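You operate a simulated robot arm through the tools that you are given. There is no shell and no other tool. Be economical: measure what you need, move in short steps, check, and stop when the job is done.

You run a simulated two-armed robot. Do the job below in one go: nothing can be reset, and whatever is moved stays where it is left.

TASK
Take the green speck and put it in the tin jug. Put the white bowl in the steel sink. Open the bag bench drawer, fetch the blue cup from the inside of the bag bench drawer and set it on the white stack, then shut the drawer. Put the orange squeegee on the cream stack away on the door end of the store bench. Put the grey stone block on the orange sheet. Pick up the green powder jar with one hand, pass it to the other hand and put it on the top deck of the hand cart. Do these in any order. Set down upright: orange squeegee, grey stone block, green powder jar.

It is judged by the outcome, as a careful person would: the job done as asked, and still so three seconds after it is handed in. It fails if anything else is knocked over, pushed out of place, dropped, spilled or broken. Flat cloth is picked up by pressing the open fingertips on it (5 to 10 N) and closing them slowly along it; thin cloth reads only 2 to 8 mm in the jaws.

THE ROBOT
Two 7-joint arms with two-finger parallel grippers on one trunk, on a base that drives. Base frame: it is fixed to the floor where the robot stands at the start and does not move with it; the origin is under the middle of the robot, x ahead of it, y to its left, z up; the surface under the hand at the start is at about z = 800. Lengths are in mm, angles in degrees, forces in N, time in s.
The left shoulder is at the start at [50, 209, 1454], the right one opposite. With the tool pointing down near the work surface each hand reaches from about 100 to 780 mm from the robot's upright axis, wherever it stands, measured 20 degrees to its own side. Places, roughly: bag bench drawer [500, -1500, 700]; blue cup (8x8x7 cm) [500, -1500, 700]; door end of the store bench [-5000, -4800, 900]; green powder jar (8x8x12 cm) [-3900, -1100, 800]; green speck (2x2x2 cm) [500, -200, 800]; grey stone block (7x5x6 cm) [-2300, -900, 800]; orange sheet (21x15x3 cm) [-4200, 1400, 800]; orange squeegee (12x3x13 cm) [-1000, -900, 900]; steel sink [700, -800, 800]; tin jug (14x19x15 cm) [-2400, 1100, 500]; top deck of the hand cart [-4600, -3300, 600]; white bowl (13x13x6 cm) [800, -100, 800]; white stack (21x15 cm) [-1600, -720, 820]. Payload 4.4 kg a hand.
Tool frame (each hand has its own): the origin (TCP) lies between the finger pads and is the grasp point; the fingertips stand 23 mm ahead of it; z points along the fingers, y is the line along which they close. The gripper opens to 94 mm. The fingers are 38 mm wide and 10 mm thick; the gripper's body (54 by 96 mm) begins 39 mm behind the TCP.
Orientation is that of the tool frame in the base frame, as a unit quaternion [x, y, z, w]. With the fingers straight down and closing along the base's y, the tool's x points along the base's -x, its y along +y and its z along -z.

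THE INTERFACE
- The arms move only by the tool drive_tool. It takes "left_series", "right_series" or both (then of equal length, played together; a hand with none holds still); each is a list of rows, each an object (a shift or turn left out is 0, a gripper value left out holds the last) with "translation": the shift along the tool's x, y, z in mm, a list of three; "angular": the turn, a rotation vector about the tool's x, y, z in degrees, a list of three; "jaw": the opening, from 0 (shut) to 1 (fully open). In form: [{"translation": [dx, dy, dz], "angular": [rx, ry, rz], "jaw": jaw}, ...]. A call has 1 to 8 rows; each row is the pose to reach, as a shift and turn from the pose commanded when the call began, along the tool's axes at that moment. Rows are played at 5 a second. More than 50 mm and 8.6 degrees between two rows, or a gripper value outside its range, and nothing of the call is played. Where a pose cannot be reached the arm comes as near as it can. A force on the tool above 40 N (or 10 N above the force at the start of the call, whichever is more), or a blocked arm, ends the call early, and 0.2 s more pass. The fingers move at their own pace (about 108 mm/s each) and stop on an object; they squeeze with about 36 N. The grip force told is the motor's: it shows also when the fingers shut on nothing. Time passes only in rows, and 0.2 s behind the last, so rows that repeat a pose let the fingers close. It gives the time, the measured TCP pose, the force on the tool (base axes), the opening and the grip force at its end, in the units of the frame above (readings bear some noise), with the torque about the TCP (base axes, N m) and any sound that the robot's microphone picked up.
- Cameras (640 x 400 px; columns grow to the right, rows downward): "scene" is now at [148.2, -25.4, 1603.2]; the picture's right is [-0.42, -0.91, 0.00], its down [-0.71, 0.32, -0.63] and it looks along [0.57, -0.26, -0.78] (base axes); focal length 271 px, centre (320, 200). "left" rides on the left gripper at [86, -16, -75] in its tool frame; the picture's right is [0.18, 0.98, 0.00], its down [-0.58, 0.11, -0.81] and it looks along [-0.79, 0.15, 0.59] (tool axes); focal length 243 px, centre (320, 200). "right" rides on the right gripper at [86, 16, -75] in its tool frame; the picture's right is [-0.18, 0.98, 0.00], its down [-0.58, -0.11, -0.81] and it looks along [-0.79, -0.15, 0.59] (tool axes); focal length 243 px, centre (320, 200). There is no depth. A picture from a camera that has moved, and an enlarged one, comes with that camera's place and axes in the base frame and with its lens. The place of the scene camera against the robot may be out by one fixed shift of up to 18 mm in any direction.
- get_image(camera): a new picture of that camera. The clock stands still meanwhile.
- slide_trunk(by): slides the trunk up (or, below 0, down) by that many mm; the arms and the scene camera ride with it, the base frame stays. It gives what a move gives, with no picture.
- roll_base(legs): drives the robot by 1 to 6 legs, each [ahead, left, turn to the left] in mm, mm and degrees, along the robot's own axes; the way and the turn of a leg run together, so that a leg with both is an arc; at most 1500 mm and 180 degrees a leg. The arms and the cameras ride along, it lands a little off, and it stops where it bumps. It gives what a move gives.
- pan_tilt(pan, tilt): turns the head with the scene camera to pan (to the left, within 80 degrees either way) and tilt (down, from -29 to 69), counted from straight ahead of the robot. It gives what a move gives.
- close_up(camera, box): a new picture of the part [left, top, right, bottom] of that camera's present view, enlarged. The clock stands still meanwhile.
- sign_off(): hands the job in; it is judged then, once.

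Go step by step. Nothing tells you exact positions but the pictures and the camera data: compare them with the known pose of the tool, close in by small moves and look again before you grip or let go. The budget is 217 turns and 208 pictures, counting those below and the enlarged ones. Unless the task says otherwise, let go and move clear before handing in.

The tools are called after "Call:" as name(argument=value, ...) on one line, values as JSON. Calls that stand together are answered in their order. drive_tool: Moves the arms, as the interface text tells. Its arguments: {"type":"object","properties":{"left_series":{"type":"array","items":{"type":"object","properties":{"translation":{"type":"array","items":{"type":"number"}},"angular":{"type":"array","items":{"type":"number"}},"jaw":{"type":"number"}}}},"right_series":{"type":"array","items":{"type":"object","properties":{"translation":{"type":"array","items":{"type":"number"}},"angular":{"type":"array","items":{"type":"number"}},"jaw":{"type":"number"}}}}},"required":[]} The other tools are called the same way: slide_trunk (by) slides the trunk up or down; roll_base (legs) drives the base; pan_tilt (pan, tilt) turns the head that bears the scene camera; get_image (camera) takes a picture; close_up (camera, box) takes an enlarged picture of a part of a camera's view; sign_off () hands the job in.

At the start:

```text
time_s: 0.0
left_tool_pos: [582.4, -100.0, 1136.1]
left_tool_rot: [0.0, 1.0, 0.001, 0.0]
left_contact_force: [-0.5, 0.4, -0.7]
left_torque: [0.02, 0.0, 0.0]
left_finger_gap: 94.0
left_gripper_force: 0.1
right_tool_pos: [403.5, -567.7, 1115.0]
right_tool_rot: [0.0, 1.0, 0.0, 0.0]
right_contact_force: [0.7, -0.2, 0.4]
right_torque: [-0.01, 0.02, 0.03]
right_finger_gap: 94.0
right_gripper_force: 0.1
trunk travel left (down, up): [-533.0, 30.0]
robot x, y, heading: [-1.0, 0.3, 0.2]
head pan, tilt: [-24.6, 51.0]
```

scene: 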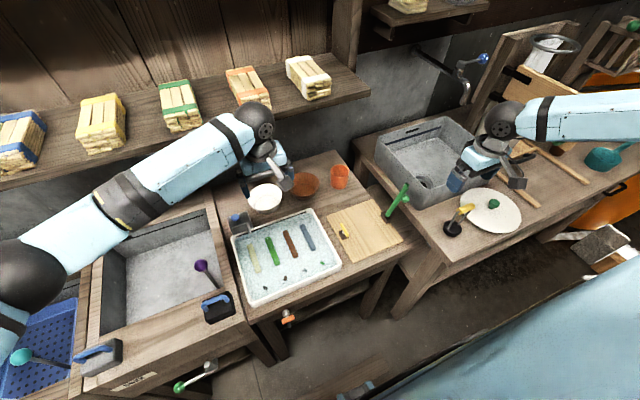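
right: 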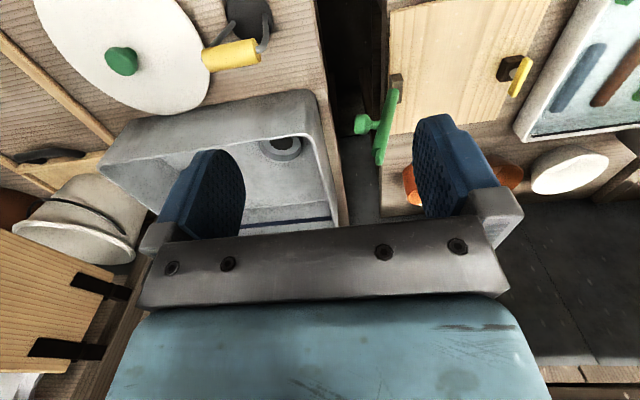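
left: 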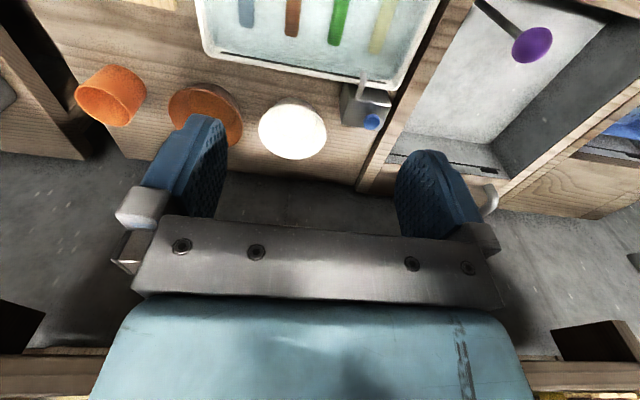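

I see the tray with specks in front of me, the white bowl behind it and the steel sink to the right. I'll zoom in on these before moving.

Call:
close_up(camera="scene", box=[220, 200, 360, 310])

Call:
close_up(camera="scene", box=[360, 60, 600, 250])

```text
3.64 times, centred on (290, 255) of scene
camera zoom: at [148.2, -25.4, 1603.2], right [-0.42, -0.91, 0.0], down [-0.71, 0.32, -0.63], along [0.57, -0.26, -0.78], focal length 984 px, centre (429, 0)
```

zoom: 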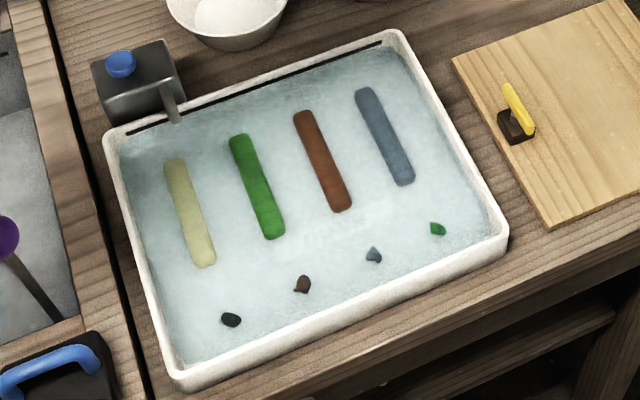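

```text
2.11 times, centred on (480, 155) of scene
camera zoom: at [148.2, -25.4, 1603.2], right [-0.42, -0.91, 0.0], down [-0.71, 0.32, -0.63], along [0.57, -0.26, -0.78], focal length 570 px, centre (-17, 295)
```

zoom: 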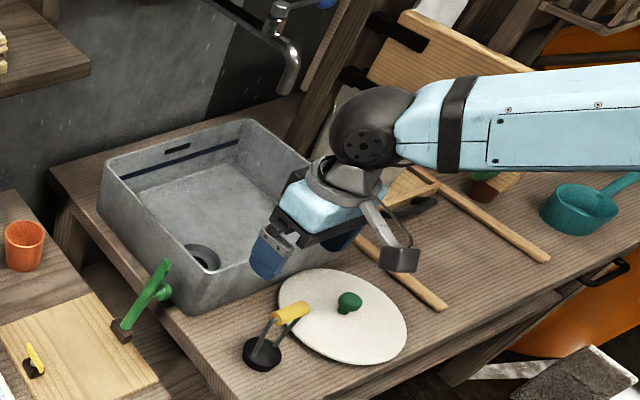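

The green speck lies near the tray's front right corner, at about [496, -193, 800]. I'll bring the left hand above it and look again.

Call:
drive_tool(left_series=[{"translation": [15, -16, 38]}, {"translation": [30, -32, 76]}, {"translation": [45, -48, 114]}, {"translation": [60, -64, 152]}, {"translation": [75, -80, 190]}, {"translation": [86, -93, 225], "jaw": 0.4}])

Call:
get_image(camera="left")

Call:
get_image(camera="scene")

```text
time_s: 1.6
left_tool_pos: [519.7, -161.9, 906.2]
left_tool_rot: [-0.014, 1.0, 0.017, 0.012]
left_contact_force: [-0.2, -0.1, -0.6]
left_torque: [0.01, 0.0, -0.01]
left_finger_gap: 37.6
left_gripper_force: 0.0
right_tool_pos: [405.0, -567.6, 1115.8]
right_tool_rot: [0.0, 1.0, 0.0, 0.0]
right_contact_force: [-0.8, 0.0, -0.5]
right_torque: [0.01, 0.01, 0.01]
right_finger_gap: 94.2
right_gripper_force: 0.0
trunk travel left (down, up): [-533.0, 30.0]
robot x, y, heading: [-1.1, -2.9, 0.1]
head pan, tilt: [-24.6, 51.0]
stopped in row 6 (left hand): the arm was blocked; the commanded pose is now the measured one
```

```text
202 pictures are left
camera left: at [432.5, -184.4, 978.0], right [-0.21, 0.98, 0.03], down [0.56, 0.1, 0.82], along [0.8, 0.19, -0.57], focal length 243 px, centre (320, 200)
```

left: 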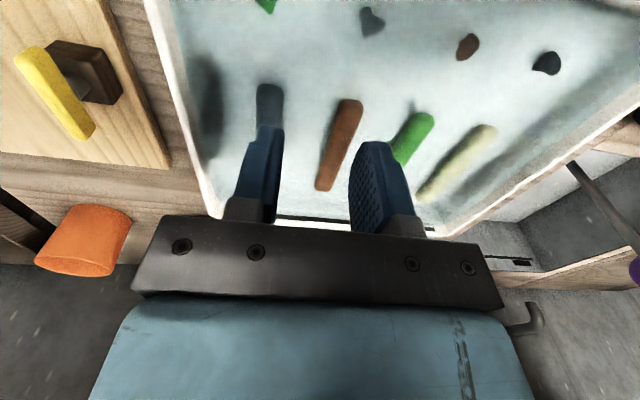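

```text
201 pictures are left
camera scene: at [148.3, -24.8, 1603.2], right [-0.42, -0.91, 0.0], down [-0.71, 0.32, -0.63], along [0.57, -0.26, -0.78], focal length 271 px, centre (320, 200)
```

scene: 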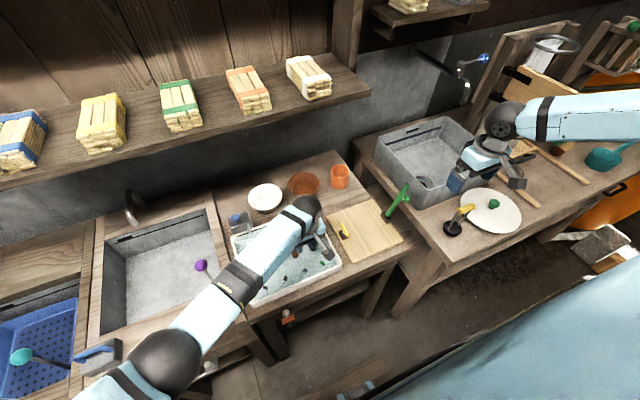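

The left arm reached an internal limit this far across, so the right hand will take the speck and the left will take the bowl. I'll raise the left hand clear first.

Call:
drive_tool(left_series=[{"translation": [-5, 10, -48], "angular": [1, 0.6, 0.8]}, {"translation": [-12, 30, -90], "angular": [1.9, 1.4, 1.6]}, {"translation": [-30, 55, -128], "angular": [1.9, 1.4, 1.6]}, {"translation": [-45, 85, -164], "angular": [1.9, 1.4, 1.6]}, {"translation": [-60, 120, -190], "angular": [1.9, 1.4, 1.6]}, {"translation": [-80, 160, -210], "angular": [1.9, 1.4, 1.6], "jaw": 1}, {"translation": [-80, 180, -224], "angular": [1.9, 1.4, 1.6], "jaw": 1}], right_series=[{"translation": [0, 0, 0]}, {"translation": [0, 0, 0]}, {"translation": [-10, 40, 0]}, {"translation": [-20, 80, 0]}, {"translation": [-30, 125, 0]}, {"translation": [-40, 170, 0]}, {"translation": [-50, 210, 20], "jaw": 0.4}])

```text
time_s: 3.2
left_tool_pos: [589.6, 11.2, 1135.6]
left_tool_rot: [0.001, 1.0, -0.002, -0.003]
left_contact_force: [0.7, -0.1, -0.1]
left_torque: [-0.01, 0.03, -0.01]
left_finger_gap: 94.1
left_gripper_force: 0.1
right_tool_pos: [458.2, -355.0, 1095.7]
right_tool_rot: [0.0, 1.0, 0.0, -0.001]
right_contact_force: [0.5, -0.7, 0.8]
right_torque: [-0.02, 0.02, -0.01]
right_finger_gap: 37.5
right_gripper_force: 0.0
trunk travel left (down, up): [-533.0, 30.0]
robot x, y, heading: [1.5, -1.3, 0.1]
head pan, tilt: [-24.6, 51.0]
```

Now the right hand goes over the speck.

Call:
drive_tool(right_series=[{"translation": [-6, 27, 32]}, {"translation": [-12, 54, 64]}, {"translation": [-18, 81, 96]}, {"translation": [-24, 108, 128]}, {"translation": [-30, 135, 160]}, {"translation": [-35, 160, 190]}])

Call:
get_image(camera="right")

Call:
get_image(camera="scene")

```text
time_s: 4.6
left_tool_pos: [588.9, 8.2, 1136.9]
left_tool_rot: [0.002, 1.0, -0.001, -0.002]
left_contact_force: [-0.1, -0.3, 0.1]
left_torque: [0.0, 0.0, 0.02]
left_finger_gap: 94.1
left_gripper_force: 0.1
right_tool_pos: [455.0, -312.9, 1076.4]
right_tool_rot: [0.0, 1.0, 0.0, 0.0]
right_contact_force: [-0.3, 0.2, -0.1]
right_torque: [0.01, 0.0, 0.05]
right_finger_gap: 37.3
right_gripper_force: 0.0
right hand out of reach, approached as far as the arm can: row 2, 3, 4, 5, 6
trunk travel left (down, up): [-533.0, 30.0]
robot x, y, heading: [-3.0, -2.2, -0.1]
head pan, tilt: [-24.6, 51.0]
```

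```text
200 pictures are left
camera right: at [368.9, -296.7, 1149.0], right [0.18, 0.98, 0.0], down [0.58, -0.11, 0.81], along [0.79, -0.15, -0.59], focal length 243 px, centre (320, 200)
```

right: 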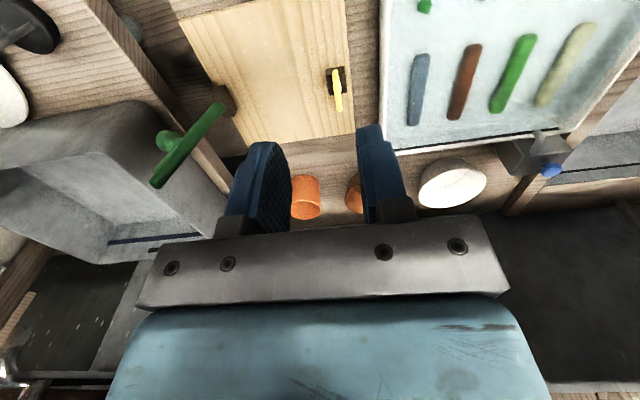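

```text
199 pictures are left
camera scene: at [148.3, -25.4, 1603.2], right [-0.42, -0.91, 0.0], down [-0.71, 0.32, -0.63], along [0.57, -0.26, -0.78], focal length 271 px, centre (320, 200)
```

scene: 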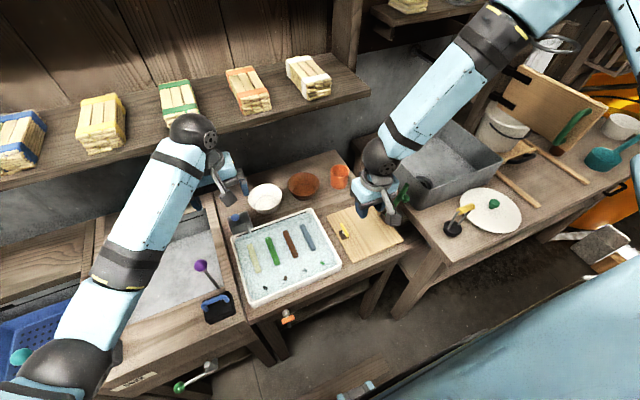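

The right arm stopped at a joint limit as it moved inward. I'll check whether it can go straight down from here.

Call:
drive_tool(right_series=[{"translation": [0, 0, 40]}, {"translation": [0, 0, 80]}, {"translation": [0, 0, 120]}])

```text
time_s: 5.4
left_tool_pos: [588.9, 7.9, 1136.0]
left_tool_rot: [0.002, 1.0, -0.001, -0.002]
left_contact_force: [0.0, 1.5, -0.3]
left_torque: [0.05, -0.01, -0.02]
left_finger_gap: 93.9
left_gripper_force: 0.1
right_tool_pos: [436.8, -354.4, 1051.8]
right_tool_rot: [0.0, 1.0, 0.0, 0.0]
right_contact_force: [0.0, -0.2, 0.2]
right_torque: [0.0, 0.01, -0.01]
right_finger_gap: 37.6
right_gripper_force: 0.0
right hand out of reach, approached as far as the arm can: row 1, 2, 3
trunk travel left (down, up): [-533.0, 30.0]
robot x, y, heading: [2.0, 1.4, -0.0]
head pan, tilt: [-24.6, 51.0]
```

Going down pushes the hand outward, which suggests a wrist-roll limit. I'll turn the hand 40° to free it.

Call:
drive_tool(right_series=[{"angular": [0, 0, -8.5]}, {"angular": [0, 0, -17]}, {"angular": [0, 0, -25.5]}, {"angular": [0, 0, -34]}, {"angular": [0, 0, -40]}, {"translation": [-10, 30, 35], "angular": [0, 0, -40]}, {"translation": [-15, 60, 70], "angular": [0, 0, -40]}])

```text
time_s: 7.0
left_tool_pos: [589.1, 7.9, 1137.1]
left_tool_rot: [0.002, 1.0, -0.002, -0.002]
left_contact_force: [0.3, 1.0, 0.0]
left_torque: [0.01, -0.03, 0.01]
left_finger_gap: 94.2
left_gripper_force: 0.1
right_tool_pos: [442.9, -330.0, 1064.5]
right_tool_rot: [-0.343, 0.939, 0.0, 0.0]
right_contact_force: [0.1, 0.4, -1.0]
right_torque: [-0.02, 0.02, 0.01]
right_finger_gap: 37.9
right_gripper_force: 0.1
right hand out of reach, approached as far as the arm can: row 6, 7
trunk travel left (down, up): [-533.0, 30.0]
robot x, y, heading: [0.8, 0.6, 0.0]
head pan, tilt: [-24.6, 51.0]
```

The yaw wasn't the limit. I'll come down further out, then move inward while low.

Call:
drive_tool(right_series=[{"translation": [35, -30, 20], "angular": [0, 0, 8]}, {"translation": [70, -60, 40], "angular": [0, 0, 16]}, {"translation": [92, -79, 70], "angular": [0, 0, 24]}, {"translation": [92, -79, 110], "angular": [0, 0, 32]}, {"translation": [92, -79, 150], "angular": [0, 0, 40]}])

Call:
get_image(camera="scene")

```text
refused: row 1 steps farther than a row can; nothing moved
```

```text
198 pictures are left
camera scene: at [148.1, -25.0, 1603.2], right [-0.42, -0.91, 0.0], down [-0.71, 0.32, -0.63], along [0.57, -0.26, -0.78], focal length 271 px, centre (320, 200)
```

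scene: 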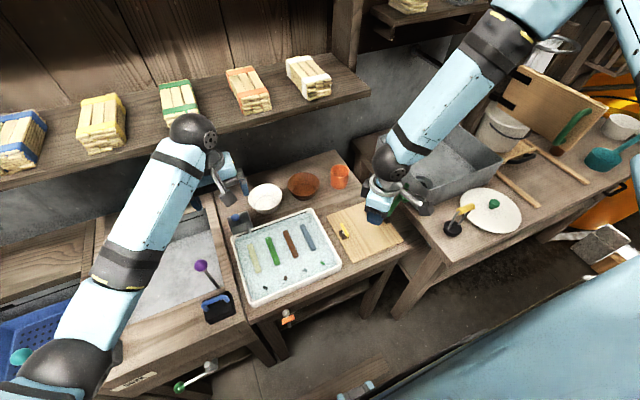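

The first row was just over the step limit, so I'll repeat it with smaller steps.

Call:
drive_tool(right_series=[{"translation": [30, -26, 15], "angular": [0, 0, 8]}, {"translation": [60, -52, 30], "angular": [0, 0, 16]}, {"translation": [90, -77, 45], "angular": [0, 0, 24]}, {"translation": [92, -79, 85], "angular": [0, 0, 32]}, {"translation": [92, -79, 125], "angular": [0, 0, 40]}])

```text
time_s: 8.2
left_tool_pos: [589.1, 8.6, 1137.6]
left_tool_rot: [0.002, 1.0, -0.002, -0.002]
left_contact_force: [0.0, 1.0, -0.2]
left_torque: [0.0, 0.02, 0.0]
left_finger_gap: 94.1
left_gripper_force: 0.0
right_tool_pos: [423.6, -469.4, 1018.8]
right_tool_rot: [-0.051, 0.999, 0.0, 0.0]
right_contact_force: [0.3, -0.2, -0.5]
right_torque: [0.0, -0.04, 0.02]
right_finger_gap: 37.6
right_gripper_force: 0.1
right hand out of reach, approached as far as the arm can: row 3, 4, 5
trunk travel left (down, up): [-533.0, 30.0]
robot x, y, heading: [2.0, -1.8, -0.2]
head pan, tilt: [-24.6, 51.0]
```

The arm still hits a limit with the shoulders this high. I'll raise the hands and slide the trunk down 200 mm.

Call:
drive_tool(right_series=[{"translation": [0, 0, -40]}, {"translation": [0, 0, -80]}, {"translation": [0, 0, -120]}])

Call:
slide_trunk(by=-180)

Call:
drive_tool(right_series=[{"translation": [-8, 35, 0]}, {"translation": [-16, 75, 0]}, {"translation": [-24, 115, 0]}, {"translation": [-32, 155, 0]}, {"translation": [-40, 195, 0]}, {"translation": [-60, 240, 10]}])

Call:
get_image(camera="scene")

```text
time_s: 9.0
left_tool_pos: [588.6, 8.3, 1137.4]
left_tool_rot: [0.0, 1.0, -0.002, -0.001]
left_contact_force: [0.0, 0.2, -0.3]
left_torque: [0.0, -0.03, 0.0]
left_finger_gap: 94.0
left_gripper_force: 0.1
right_tool_pos: [422.6, -471.4, 1137.6]
right_tool_rot: [-0.05, 0.999, 0.0, 0.0]
right_contact_force: [0.9, 0.3, 0.0]
right_torque: [0.0, -0.01, 0.0]
right_finger_gap: 37.5
right_gripper_force: 0.1
trunk travel left (down, up): [-533.0, 30.0]
robot x, y, heading: [-0.5, 2.9, -0.4]
head pan, tilt: [-24.6, 51.0]
```

```text
time_s: 11.0
left_tool_pos: [588.8, 8.6, 957.1]
left_tool_rot: [0.001, 1.0, -0.002, -0.002]
left_contact_force: [-0.4, 0.2, -0.5]
left_torque: [0.0, 0.01, 0.03]
left_finger_gap: 94.2
left_gripper_force: 0.1
right_tool_pos: [422.7, -471.7, 957.3]
right_tool_rot: [-0.05, 0.999, 0.0, 0.0]
right_contact_force: [1.0, -0.2, -0.2]
right_torque: [0.0, 0.02, -0.01]
right_finger_gap: 37.6
right_gripper_force: 0.1
trunk travel left (down, up): [-353.0, 210.0]
robot x, y, heading: [0.5, 0.1, -0.1]
head pan, tilt: [-24.6, 51.0]
```

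```text
refused: row 6 steps farther than a row can; nothing moved
```

```text
197 pictures are left
camera scene: at [148.0, -25.3, 1423.3], right [-0.42, -0.91, 0.0], down [-0.71, 0.32, -0.63], along [0.57, -0.26, -0.78], focal length 271 px, centre (320, 200)
```

scene: 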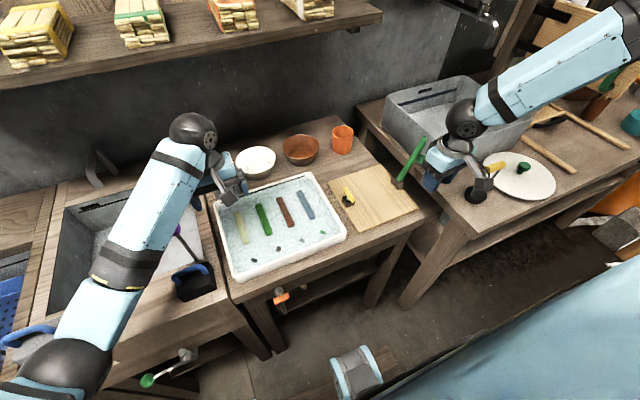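

With the trunk lower, I'll move the right hand in over the speck using legal steps.

Call:
drive_tool(right_series=[{"translation": [0, 45, 0]}, {"translation": [0, 90, 0]}, {"translation": [-10, 135, 0]}, {"translation": [-25, 180, 0]}, {"translation": [-40, 225, 0]}, {"translation": [-65, 265, 0]}, {"translation": [-90, 300, 0]}])

Call:
get_image(camera="right")

```text
time_s: 12.6
left_tool_pos: [589.3, 9.1, 957.6]
left_tool_rot: [0.001, 1.0, -0.001, -0.002]
left_contact_force: [-0.6, -0.2, 0.3]
left_torque: [0.01, -0.01, 0.02]
left_finger_gap: 94.1
left_gripper_force: 0.1
right_tool_pos: [467.4, -205.7, 987.8]
right_tool_rot: [-0.05, 0.999, 0.001, 0.0]
right_contact_force: [-0.3, 0.0, 0.1]
right_torque: [0.0, -0.01, -0.03]
right_finger_gap: 37.6
right_gripper_force: 0.1
right hand out of reach, approached as far as the arm can: row 6, 7
trunk travel left (down, up): [-353.0, 210.0]
robot x, y, heading: [2.9, -0.3, -0.2]
head pan, tilt: [-24.6, 51.0]
```

```text
196 pictures are left
camera right: at [380.1, -197.2, 1061.8], right [0.09, 1.0, 0.0], down [0.59, -0.05, 0.81], along [0.8, -0.07, -0.59], focal length 243 px, centre (320, 200)
```

right: 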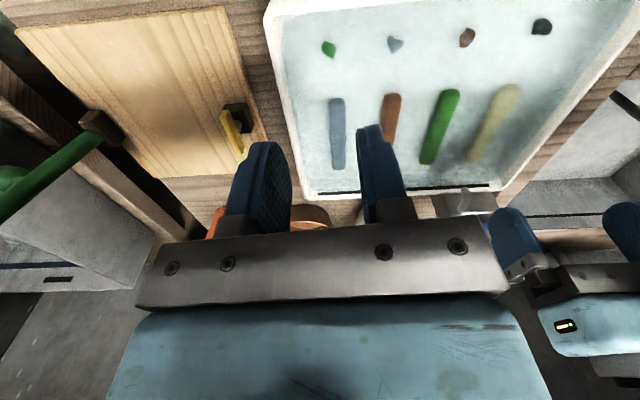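

The right hand is now over the tray, with the speck at about [482, -198]. I'll raise the left hand, then lower the trunk further.

Call:
drive_tool(left_series=[{"translation": [0, 0, -45]}, {"translation": [0, 0, -90]}, {"translation": [0, 0, -130]}])

Call:
slide_trunk(by=-100)

Call:
get_image(camera="right")

```text
time_s: 13.4
left_tool_pos: [587.4, 9.4, 1088.1]
left_tool_rot: [0.002, 1.0, 0.0, -0.002]
left_contact_force: [0.8, -0.1, -0.1]
left_torque: [-0.03, -0.02, 0.01]
left_finger_gap: 94.0
left_gripper_force: 0.1
right_tool_pos: [468.4, -205.7, 987.3]
right_tool_rot: [-0.05, 0.999, 0.001, 0.0]
right_contact_force: [0.2, 0.2, 0.6]
right_torque: [-0.01, -0.01, -0.03]
right_finger_gap: 37.7
right_gripper_force: 0.0
trunk travel left (down, up): [-353.0, 210.0]
robot x, y, heading: [-1.0, -2.2, 0.2]
head pan, tilt: [-24.6, 51.0]
```

```text
time_s: 14.7
left_tool_pos: [588.8, 10.9, 989.6]
left_tool_rot: [0.002, 1.0, -0.002, -0.002]
left_contact_force: [-0.2, 0.4, 0.2]
left_torque: [0.04, -0.02, 0.02]
left_finger_gap: 94.0
left_gripper_force: 0.0
right_tool_pos: [466.8, -206.0, 887.7]
right_tool_rot: [-0.05, 0.999, 0.001, 0.0]
right_contact_force: [0.0, -0.3, 0.0]
right_torque: [-0.02, -0.01, 0.0]
right_finger_gap: 37.7
right_gripper_force: 0.1
trunk travel left (down, up): [-253.0, 310.0]
robot x, y, heading: [-2.3, 1.7, -0.0]
head pan, tilt: [-24.6, 51.0]
```

```text
195 pictures are left
camera right: at [380.0, -198.1, 961.7], right [0.08, 1.0, 0.0], down [0.59, -0.05, 0.81], along [0.8, -0.07, -0.59], focal length 243 px, centre (320, 200)
```

right: 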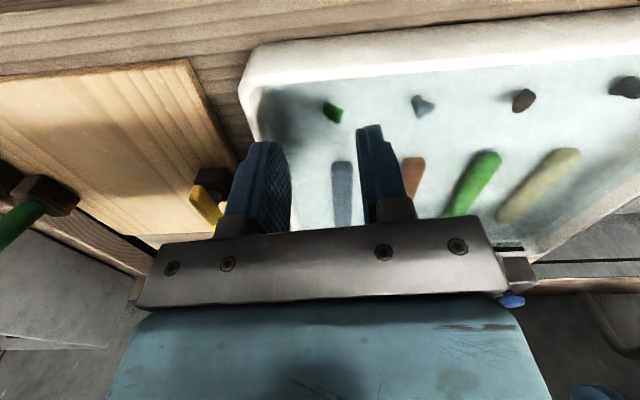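

The two hand views put the speck at [482, -198, 809]. I'll align and descend partway.

Call:
drive_tool(right_series=[{"translation": [-15.7, 6.5, 0]}, {"translation": [-15.7, 6.5, 30]}])

Call:
get_image(camera="right")

```text
time_s: 15.3
left_tool_pos: [587.8, 9.0, 988.5]
left_tool_rot: [0.002, 1.0, 0.0, -0.001]
left_contact_force: [0.3, 0.1, 0.3]
left_torque: [0.02, -0.01, 0.05]
left_finger_gap: 93.9
left_gripper_force: 0.1
right_tool_pos: [477.7, -217.7, 877.6]
right_tool_rot: [-0.05, 0.999, 0.001, 0.001]
right_contact_force: [0.0, -0.4, 0.6]
right_torque: [0.05, 0.05, -0.03]
right_finger_gap: 37.5
right_gripper_force: 0.0
right hand out of reach, approached as far as the arm can: row 1, 2
trunk travel left (down, up): [-253.0, 310.0]
robot x, y, heading: [1.7, 3.4, 0.1]
head pan, tilt: [-24.6, 51.0]
```

```text
194 pictures are left
camera right: at [389.2, -210.3, 950.9], right [0.08, 1.0, 0.0], down [0.59, -0.05, 0.81], along [0.8, -0.07, -0.59], focal length 243 px, centre (320, 200)
```

right: 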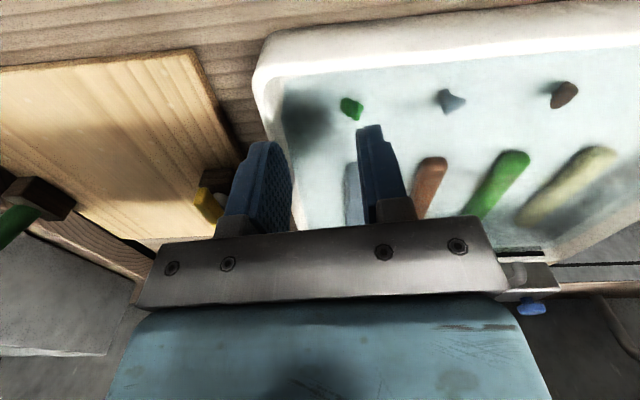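

The right hand still drifts along a limit, so I'll shift the base 100 mm left to give it an easier reach.

Call:
roll_base(legs=[[0, 100, 0]])

Call:
drive_tool(right_series=[{"translation": [6, -40, 0]}, {"translation": [6, -78, 0]}, {"translation": [6, -78, 25]}])

Call:
get_image(camera="right")

```text
time_s: 16.9
left_tool_pos: [587.8, 110.2, 988.0]
left_tool_rot: [0.002, 1.0, -0.003, -0.002]
left_contact_force: [0.4, 0.1, 0.2]
left_torque: [0.01, 0.01, -0.02]
left_finger_gap: 94.0
left_gripper_force: 0.1
right_tool_pos: [476.5, -118.2, 877.3]
right_tool_rot: [-0.049, 0.999, 0.0, 0.0]
right_contact_force: [-0.4, 0.0, -0.3]
right_torque: [-0.01, -0.04, -0.01]
right_finger_gap: 37.8
right_gripper_force: 0.1
trunk travel left (down, up): [-253.0, 310.0]
robot x, y, heading: [2.3, 100.0, 0.1]
head pan, tilt: [-24.6, 51.0]
```

```text
time_s: 17.7
left_tool_pos: [589.4, 109.5, 987.6]
left_tool_rot: [0.001, 1.0, -0.002, -0.003]
left_contact_force: [0.7, 0.1, 0.1]
left_torque: [0.0, -0.01, 0.0]
left_finger_gap: 93.8
left_gripper_force: 0.1
right_tool_pos: [480.0, -196.1, 852.8]
right_tool_rot: [-0.051, 0.999, 0.002, 0.0]
right_contact_force: [-0.3, 0.4, -0.3]
right_torque: [-0.02, 0.03, -0.02]
right_finger_gap: 37.5
right_gripper_force: 0.0
trunk travel left (down, up): [-253.0, 310.0]
robot x, y, heading: [1.5, 101.2, 0.1]
head pan, tilt: [-24.6, 51.0]
```

```text
193 pictures are left
camera right: at [391.4, -187.7, 926.1], right [0.09, 1.0, 0.0], down [0.59, -0.05, 0.81], along [0.8, -0.07, -0.59], focal length 243 px, centre (320, 200)
```

right: 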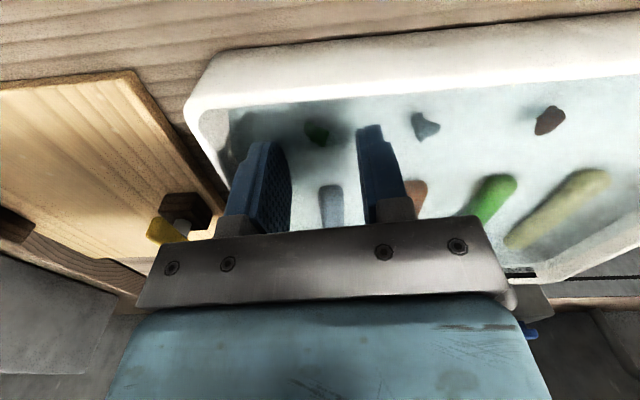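

This works, and the speck sits right under the fingers. I'll descend and close.

Call:
drive_tool(right_series=[{"translation": [-2, 0, 12]}, {"translation": [-2, 0, 22]}, {"translation": [-2, 0, 26]}, {"translation": [-2, 0, 26], "jaw": 0}, {"translation": [-2, 0, 26], "jaw": 0}, {"translation": [-2, 0, 26], "jaw": 0}])

Call:
get_image(camera="right")

```text
time_s: 19.1
left_tool_pos: [586.4, 110.6, 990.1]
left_tool_rot: [0.002, 1.0, -0.002, -0.001]
left_contact_force: [-0.2, 1.1, -0.6]
left_torque: [0.01, -0.01, 0.0]
left_finger_gap: 93.9
left_gripper_force: 0.0
right_tool_pos: [479.9, -197.1, 829.0]
right_tool_rot: [-0.049, 0.999, 0.0, 0.003]
right_contact_force: [3.2, -11.0, 34.0]
right_torque: [-0.48, 0.52, 0.14]
right_finger_gap: 12.7
right_gripper_force: 36.0
trunk travel left (down, up): [-253.0, 310.0]
robot x, y, heading: [-0.4, 99.7, 0.2]
head pan, tilt: [-24.6, 51.0]
```

```text
192 pictures are left
camera right: at [392.1, -188.6, 902.4], right [0.09, 1.0, 0.0], down [0.58, -0.05, 0.81], along [0.81, -0.07, -0.59], focal length 243 px, centre (320, 200)
```

right: 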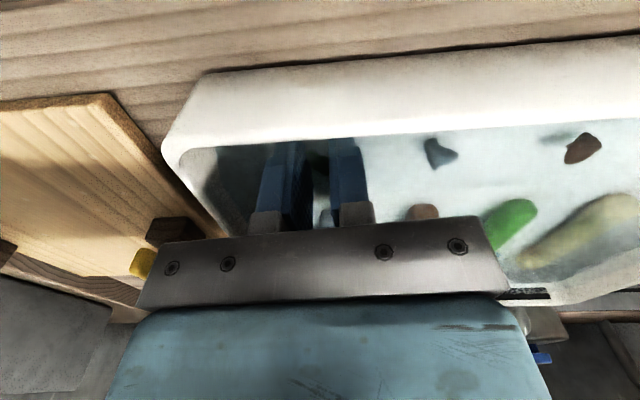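

Gap is 12.7 mm with grip force, so the speck is held. I'll lift and check.

Call:
drive_tool(right_series=[{"translation": [0, 0, -10]}, {"translation": [0, 0, -40]}, {"translation": [0, 0, -80]}, {"translation": [0, 0, -120]}])

Call:
get_image(camera="right")

Call:
get_image(camera="scene")

```text
time_s: 20.1
left_tool_pos: [588.3, 110.1, 989.0]
left_tool_rot: [0.002, 1.0, -0.002, -0.002]
left_contact_force: [0.2, 0.2, 0.4]
left_torque: [0.02, -0.05, 0.02]
left_finger_gap: 94.1
left_gripper_force: 0.1
right_tool_pos: [480.4, -198.3, 944.9]
right_tool_rot: [-0.05, 0.999, 0.0, -0.001]
right_contact_force: [-0.4, -0.2, 0.4]
right_torque: [-0.02, -0.01, -0.01]
right_finger_gap: 9.5
right_gripper_force: 35.3
trunk travel left (down, up): [-253.0, 310.0]
robot x, y, heading: [1.9, 101.6, 0.0]
head pan, tilt: [-24.6, 51.0]
```

```text
191 pictures are left
camera right: at [391.9, -190.0, 1018.8], right [0.09, 1.0, 0.0], down [0.59, -0.05, 0.81], along [0.8, -0.07, -0.59], focal length 243 px, centre (320, 200)
```

right: 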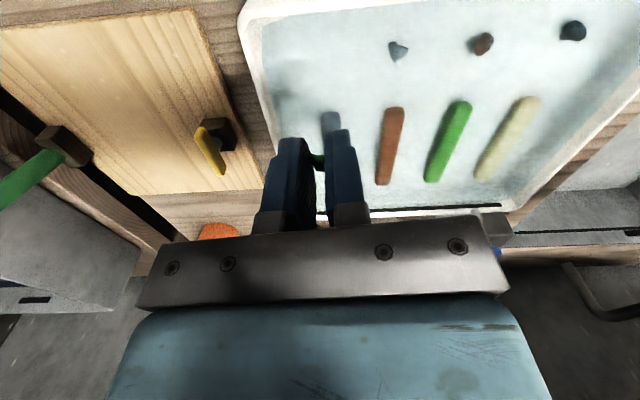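

```text
190 pictures are left
camera scene: at [147.1, 75.3, 1323.3], right [-0.42, -0.91, 0.0], down [-0.71, 0.32, -0.63], along [0.57, -0.26, -0.78], focal length 271 px, centre (320, 200)
```

scene: 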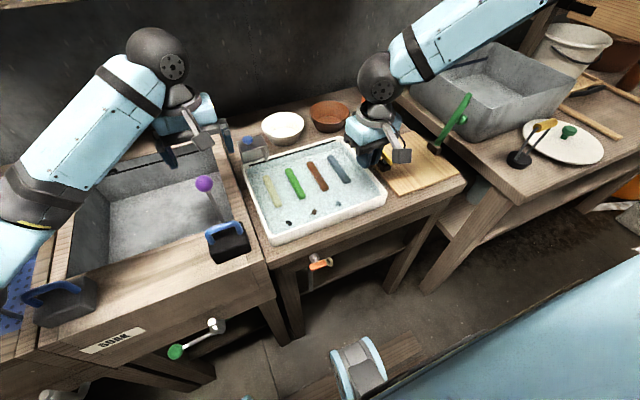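

The speck is held. I'll tuck the right hand up and back, then shift the base right so the left hand can get to the bowl.

Call:
drive_tool(right_series=[{"translation": [10, 0, -45]}, {"translation": [30, 0, -88]}, {"translation": [60, 0, -110]}, {"translation": [100, 0, -120]}])

Call:
roll_base(legs=[[0, -250, 0]])

Call:
get_image(camera="scene")

Call:
get_image(camera="left")

```text
time_s: 21.1
left_tool_pos: [586.9, 109.4, 989.9]
left_tool_rot: [0.001, 1.0, -0.001, -0.002]
left_contact_force: [0.1, -0.5, -0.3]
left_torque: [0.03, 0.01, 0.0]
left_finger_gap: 93.9
left_gripper_force: 0.1
right_tool_pos: [378.3, -206.7, 1068.7]
right_tool_rot: [-0.049, 0.999, 0.001, 0.0]
right_contact_force: [-0.4, -0.5, 0.6]
right_torque: [0.02, 0.0, -0.03]
right_finger_gap: 9.6
right_gripper_force: 35.6
trunk travel left (down, up): [-253.0, 310.0]
robot x, y, heading: [1.5, 102.3, 0.1]
head pan, tilt: [-24.6, 51.0]
```

```text
time_s: 23.9
left_tool_pos: [587.4, -142.2, 988.0]
left_tool_rot: [0.003, 1.0, -0.001, -0.002]
left_contact_force: [0.3, 0.6, -0.3]
left_torque: [-0.04, -0.02, 0.01]
left_finger_gap: 94.2
left_gripper_force: 0.2
right_tool_pos: [378.9, -459.0, 1067.5]
right_tool_rot: [-0.049, 0.999, 0.001, 0.0]
right_contact_force: [-0.2, 0.2, 0.4]
right_torque: [-0.01, -0.01, 0.01]
right_finger_gap: 9.8
right_gripper_force: 35.6
trunk travel left (down, up): [-253.0, 310.0]
robot x, y, heading: [1.8, -153.3, -0.4]
head pan, tilt: [-24.6, 51.0]
```

```text
189 pictures are left
camera scene: at [147.9, -177.0, 1323.2], right [-0.42, -0.91, 0.0], down [-0.71, 0.32, -0.63], along [0.57, -0.26, -0.78], focal length 271 px, centre (320, 200)
```

scene: 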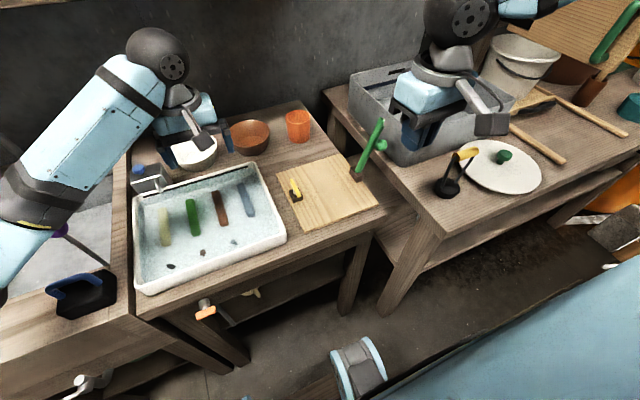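

```text
188 pictures are left
camera left: at [501.8, -159.7, 1063.3], right [-0.18, 0.98, 0.0], down [0.58, 0.11, 0.8], along [0.79, 0.14, -0.59], focal length 243 px, centre (320, 200)
```

left: 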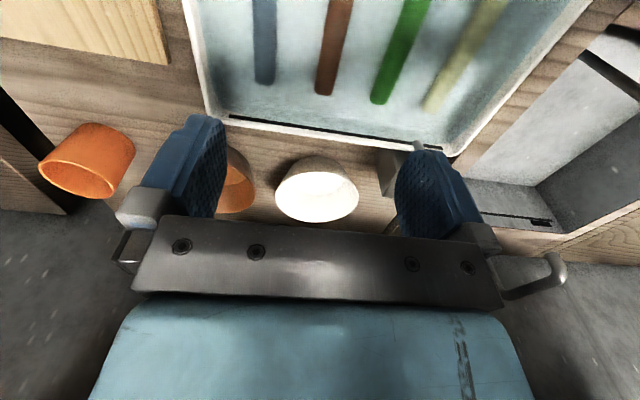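

The white bowl sits near [790, -113]. I'll drive 80 mm ahead and triangulate it.

Call:
roll_base(legs=[[80, 0, 0]])

Call:
get_image(camera="left")

Call:
get_image(camera="right")

```text
time_s: 24.9
left_tool_pos: [666.3, -142.4, 987.0]
left_tool_rot: [0.002, 1.0, -0.001, -0.003]
left_contact_force: [0.3, 0.2, 0.7]
left_torque: [-0.01, 0.03, -0.01]
left_finger_gap: 94.0
left_gripper_force: 0.1
right_tool_pos: [457.9, -459.2, 1067.2]
right_tool_rot: [-0.048, 0.999, 0.0, 0.0]
right_contact_force: [1.3, -0.7, 0.0]
right_torque: [0.02, 0.03, -0.03]
right_finger_gap: 9.6
right_gripper_force: 36.3
trunk travel left (down, up): [-253.0, 310.0]
robot x, y, heading: [80.8, -151.6, -0.1]
head pan, tilt: [-24.6, 51.0]
```

```text
187 pictures are left
camera left: at [580.9, -159.8, 1062.9], right [-0.18, 0.98, 0.0], down [0.59, 0.11, 0.8], along [0.79, 0.14, -0.6], focal length 243 px, centre (320, 200)
```

left: 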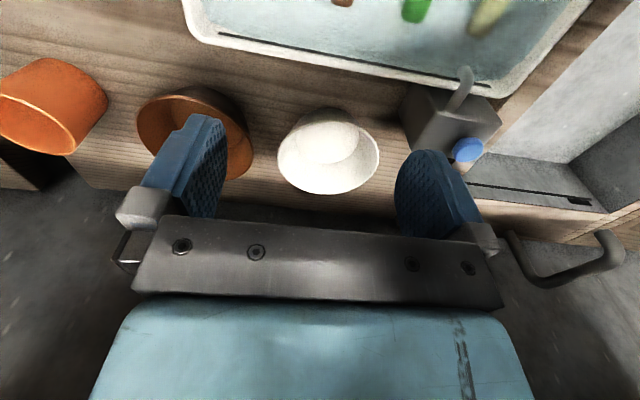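

```text
186 pictures are left
camera right: at [369.9, -451.3, 1140.6], right [0.09, 1.0, 0.0], down [0.59, -0.05, 0.81], along [0.8, -0.07, -0.59], focal length 243 px, centre (320, 200)
```

right: 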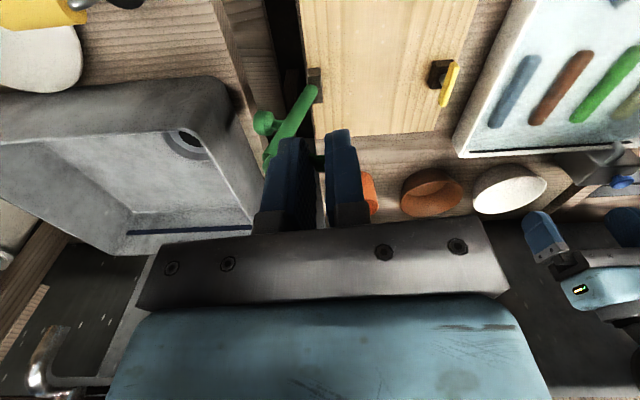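

Triangulated, the bowl rim is centred at [793, -111, 831] and about 130 mm wide. I'll bring the left hand above its left rim.

Call:
drive_tool(left_series=[{"translation": [-30, 24, 20]}, {"translation": [-62, 46, 44]}, {"translation": [-95, 70, 70], "jaw": 0.45}, {"translation": [-127, 92, 97], "jaw": 0.45}])

Call:
get_image(camera="left")

Call:
get_image(camera="scene")

```text
time_s: 25.9
left_tool_pos: [794.4, -52.5, 901.6]
left_tool_rot: [0.003, 1.0, -0.001, 0.005]
left_contact_force: [-0.1, -0.1, 0.5]
left_torque: [0.01, -0.02, -0.04]
left_finger_gap: 42.4
left_gripper_force: 0.1
right_tool_pos: [454.9, -458.8, 1070.3]
right_tool_rot: [-0.05, 0.999, 0.001, 0.003]
right_contact_force: [-0.1, 0.8, 0.2]
right_torque: [0.02, -0.01, -0.02]
right_finger_gap: 9.3
right_gripper_force: 36.0
trunk travel left (down, up): [-253.0, 310.0]
robot x, y, heading: [78.3, -150.2, 0.3]
head pan, tilt: [-24.6, 51.0]
```

```text
185 pictures are left
camera left: at [707.7, -69.2, 975.1], right [-0.18, 0.98, 0.0], down [0.57, 0.11, 0.81], along [0.8, 0.14, -0.58], focal length 243 px, centre (320, 200)
```

left: 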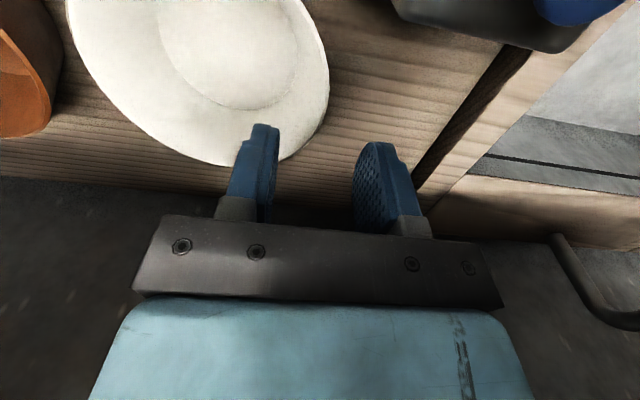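

```text
184 pictures are left
camera scene: at [221.1, -177.7, 1325.4], right [-0.42, -0.91, 0.0], down [-0.7, 0.32, -0.63], along [0.58, -0.26, -0.77], focal length 271 px, centre (320, 200)
```

scene: 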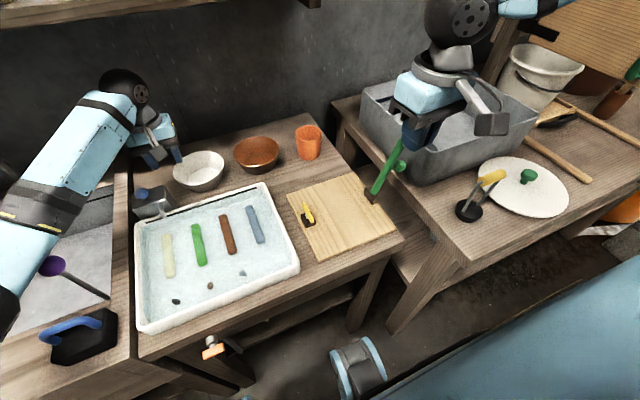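

The left rim is directly below the fingers. I'll descend and pinch it.

Call:
drive_tool(left_series=[{"translation": [-4, -2, 35]}, {"translation": [-4, -2, 55]}, {"translation": [-4, -2, 66]}])

Call:
get_image(camera="left")

```text
time_s: 26.9
left_tool_pos: [827.4, -29.3, 899.4]
left_tool_rot: [-0.014, 0.998, 0.002, 0.054]
left_contact_force: [0.6, 0.0, -0.8]
left_torque: [-0.06, 0.04, 0.01]
left_finger_gap: 42.3
left_gripper_force: 0.1
right_tool_pos: [450.8, -459.1, 1068.8]
right_tool_rot: [-0.053, 0.999, 0.003, 0.006]
right_contact_force: [0.4, 0.5, -0.7]
right_torque: [0.03, -0.01, -0.02]
right_finger_gap: 9.8
right_gripper_force: 36.2
trunk travel left (down, up): [-253.0, 310.0]
robot x, y, heading: [75.1, -149.2, 0.3]
head pan, tilt: [-24.6, 51.0]
stopped in row 3 (left hand): the arm was blocked; the commanded pose is now the measured one
```

```text
183 pictures are left
camera left: at [733.0, -50.3, 963.9], right [-0.21, 0.98, -0.02], down [0.49, 0.12, 0.86], along [0.85, 0.17, -0.5], focal length 243 px, centre (320, 200)
```

left: 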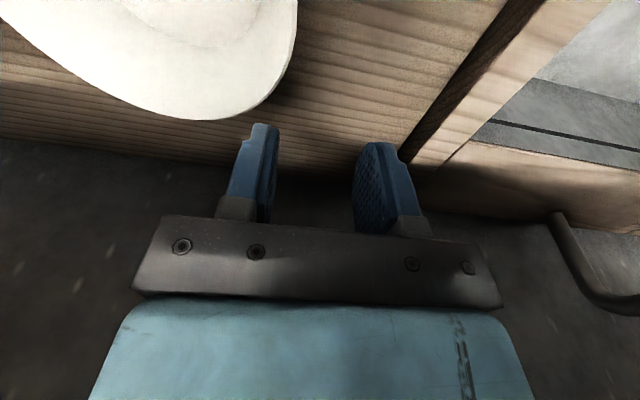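

The left arm is blocked while the hand is free, so the elbow is probably touching something. I'll look.

Call:
pan_tilt(pan=25, tilt=50)

Call:
get_image(camera="scene")

```text
time_s: 28.1
left_tool_pos: [825.8, -32.0, 898.6]
left_tool_rot: [-0.011, 0.999, 0.002, 0.053]
left_contact_force: [0.2, 0.1, -0.2]
left_torque: [0.0, 0.01, -0.01]
left_finger_gap: 42.4
left_gripper_force: 0.0
right_tool_pos: [450.6, -455.3, 1072.2]
right_tool_rot: [-0.05, 0.999, 0.0, 0.007]
right_contact_force: [1.5, -0.4, -0.1]
right_torque: [0.0, 0.02, 0.01]
right_finger_gap: 9.9
right_gripper_force: 36.3
trunk travel left (down, up): [-253.0, 310.0]
robot x, y, heading: [78.6, -149.2, 0.1]
head pan, tilt: [25.0, 50.0]
```

```text
182 pictures are left
camera scene: at [215.4, -110.1, 1326.4], right [0.42, -0.91, 0.01], down [-0.69, -0.32, -0.65], along [0.59, 0.27, -0.76], focal length 271 px, centre (320, 200)
```

scene: 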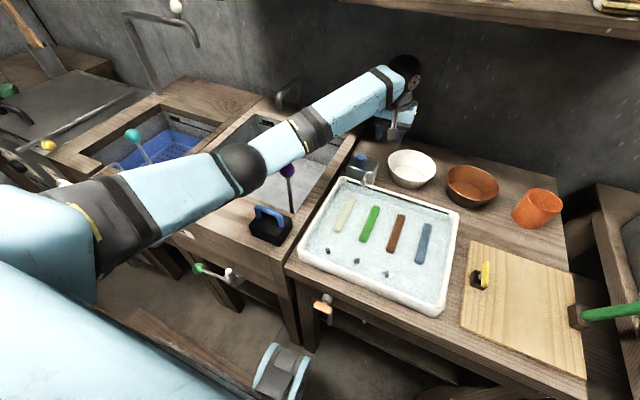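

The left forearm is resting near the purple-knobbed tool at about [571, 134, 925], which seems not to have moved. I'll lift the hand, raise the trunk and shift the base right so the arm stays clear of it.

Call:
drive_tool(left_series=[{"translation": [0, 0, -25]}, {"translation": [0, 0, -50], "angular": [0, 3, 0.6]}, {"translation": [10, 0, -80], "angular": [0.2, 6, 1.3]}, {"translation": [30, 0, -100], "angular": [0.2, 6, 1.3]}])

Call:
slide_trunk(by=100)

Call:
roll_base(legs=[[0, -220, 0]])

Call:
get_image(camera="scene")

Call:
get_image(camera="left")

```text
time_s: 29.1
left_tool_pos: [794.1, -37.8, 981.8]
left_tool_rot: [0.002, 1.0, -0.001, -0.012]
left_contact_force: [0.9, 0.2, -1.2]
left_torque: [-0.01, 0.0, -0.01]
left_finger_gap: 42.2
left_gripper_force: 0.1
right_tool_pos: [459.1, -456.8, 1066.2]
right_tool_rot: [-0.051, 0.999, 0.001, 0.0]
right_contact_force: [-0.3, -0.9, -0.1]
right_torque: [0.0, 0.01, 0.02]
right_finger_gap: 9.5
right_gripper_force: 35.8
trunk travel left (down, up): [-253.0, 310.0]
robot x, y, heading: [79.6, -146.1, 0.1]
head pan, tilt: [25.0, 50.0]
```

```text
time_s: 30.5
left_tool_pos: [773.2, -35.5, 998.1]
left_tool_rot: [0.002, 0.997, 0.005, -0.072]
left_contact_force: [0.3, 0.2, 0.2]
left_torque: [0.01, -0.02, 0.02]
left_finger_gap: 42.4
left_gripper_force: 0.0
right_tool_pos: [465.9, -452.7, 1164.0]
right_tool_rot: [-0.051, 0.999, -0.001, -0.004]
right_contact_force: [0.9, 0.8, -0.2]
right_torque: [-0.05, 0.02, 0.01]
right_finger_gap: 9.6
right_gripper_force: 36.1
trunk travel left (down, up): [-353.0, 210.0]
robot x, y, heading: [77.8, -150.0, 0.2]
head pan, tilt: [25.0, 50.0]
```

```text
time_s: 33.0
left_tool_pos: [790.9, -225.3, 999.7]
left_tool_rot: [-0.014, 0.997, -0.002, -0.073]
left_contact_force: [0.3, -0.4, 0.4]
left_torque: [-0.03, -0.01, 0.0]
left_finger_gap: 42.3
left_gripper_force: 0.1
right_tool_pos: [475.4, -656.6, 1164.2]
right_tool_rot: [-0.052, 0.999, -0.007, -0.009]
right_contact_force: [-0.6, 0.1, 0.0]
right_torque: [-0.03, -0.02, 0.0]
right_finger_gap: 9.6
right_gripper_force: 35.6
trunk travel left (down, up): [-353.0, 210.0]
robot x, y, heading: [80.0, -366.5, 0.4]
head pan, tilt: [25.0, 50.0]
```

```text
181 pictures are left
camera scene: at [248.1, -307.1, 1420.7], right [0.43, -0.9, 0.01], down [-0.7, -0.34, -0.62], along [0.57, 0.26, -0.78], focal length 271 px, centre (320, 200)
```

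scene: 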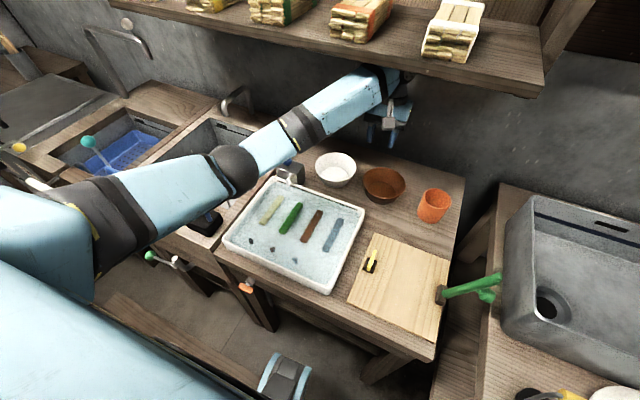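

```text
180 pictures are left
camera left: at [716.2, -244.2, 1085.6], right [-0.21, 0.98, 0.02], down [0.69, 0.13, 0.71], along [0.69, 0.16, -0.7], focal length 243 px, centre (320, 200)
```

left: 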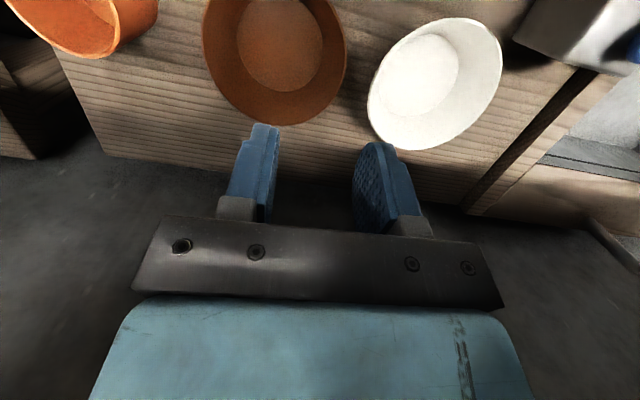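

The left wrist is under the wooden shelf (its underside is near z 1212, front edge at x 707), so raising the trunk pushed the wrist into it. I'll lower the trunk back straight away.

Call:
slide_trunk(by=-100)

Call:
get_image(camera="scene")

Call:
get_image(camera="left")

```text
time_s: 34.3
left_tool_pos: [777.1, -236.3, 914.9]
left_tool_rot: [-0.013, 0.998, 0.006, -0.064]
left_contact_force: [-0.1, -0.1, -0.3]
left_torque: [0.0, -0.02, -0.02]
left_finger_gap: 42.2
left_gripper_force: 0.2
right_tool_pos: [460.8, -672.4, 1066.0]
right_tool_rot: [-0.052, 0.999, 0.0, 0.001]
right_contact_force: [0.2, 0.0, -0.5]
right_torque: [0.05, 0.01, 0.03]
right_finger_gap: 9.6
right_gripper_force: 35.4
trunk travel left (down, up): [-253.0, 310.0]
robot x, y, heading: [81.7, -367.5, 0.8]
head pan, tilt: [25.0, 50.0]
```

```text
179 pictures are left
camera scene: at [227.2, -326.9, 1324.7], right [0.43, -0.9, 0.0], down [-0.69, -0.33, -0.64], along [0.58, 0.27, -0.77], focal length 271 px, centre (320, 200)
```

scene: 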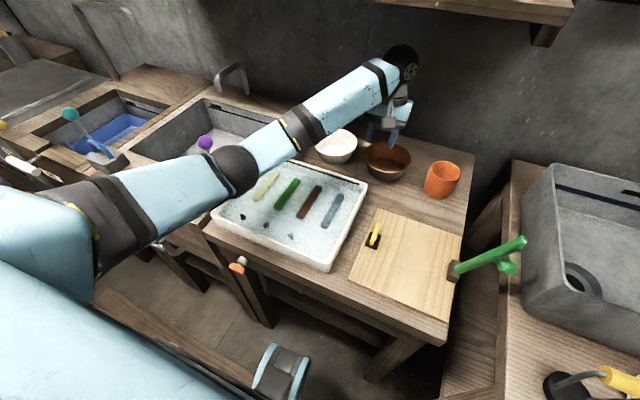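

```text
178 pictures are left
camera left: at [701.4, -258.1, 1000.0], right [-0.21, 0.98, 0.04], down [0.68, 0.12, 0.73], along [0.71, 0.18, -0.69], focal length 243 px, centre (320, 200)
```

left: 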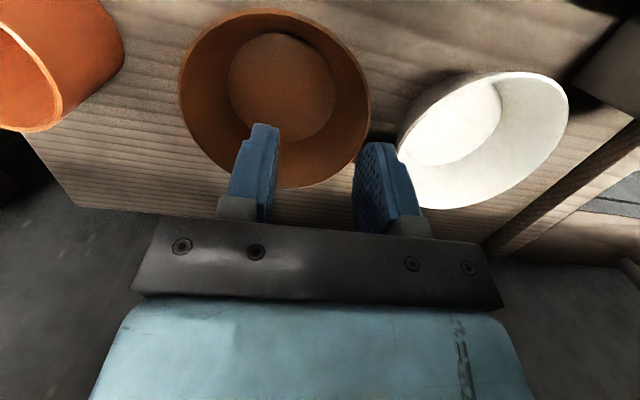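

The bowls and tools are all in place. I'll level the hand and move it to the bowl's left rim, with the forearm now over the tray rather than the knob.

Call:
drive_tool(left_series=[{"translation": [-2, 30, -6], "angular": [0.4, -3.7, 0.8]}, {"translation": [-5, 75, -6], "angular": [0.7, -7.3, 1.5]}, {"translation": [-10, 115, -6], "angular": [0.7, -7.3, 1.5]}, {"translation": [-18, 155, -6], "angular": [0.7, -7.3, 1.5]}, {"translation": [-27, 183, -6], "angular": [0.7, -7.3, 1.5]}, {"translation": [-27, 183, -6], "angular": [0.7, -7.3, 1.5]}])

Call:
get_image(camera="left")

Call:
get_image(camera="scene")

```text
time_s: 35.7
left_tool_pos: [799.0, -53.6, 920.7]
left_tool_rot: [0.0, 1.0, 0.0, 0.0]
left_contact_force: [0.4, -0.5, -0.4]
left_torque: [0.01, 0.0, 0.0]
left_finger_gap: 42.4
left_gripper_force: 0.0
right_tool_pos: [459.7, -672.1, 1067.9]
right_tool_rot: [-0.051, 0.999, 0.001, 0.001]
right_contact_force: [0.1, 0.2, 1.2]
right_torque: [0.02, 0.0, 0.03]
right_finger_gap: 9.7
right_gripper_force: 36.7
trunk travel left (down, up): [-253.0, 310.0]
robot x, y, heading: [79.4, -368.1, 0.2]
head pan, tilt: [25.0, 50.0]
```

```text
177 pictures are left
camera left: at [713.0, -71.2, 995.9], right [-0.18, 0.98, 0.0], down [0.58, 0.11, 0.81], along [0.79, 0.15, -0.59], focal length 243 px, centre (320, 200)
```

left: 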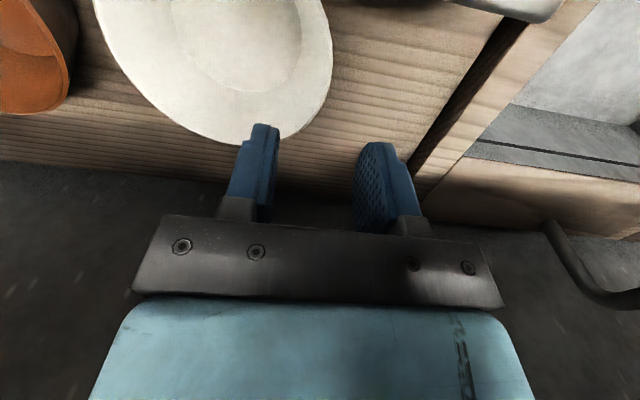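

```text
176 pictures are left
camera scene: at [227.3, -327.4, 1324.6], right [0.43, -0.9, 0.0], down [-0.69, -0.33, -0.64], along [0.58, 0.27, -0.77], focal length 271 px, centre (320, 200)
```

scene: 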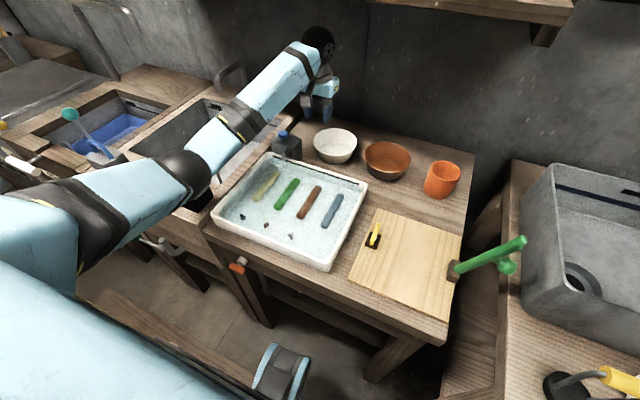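

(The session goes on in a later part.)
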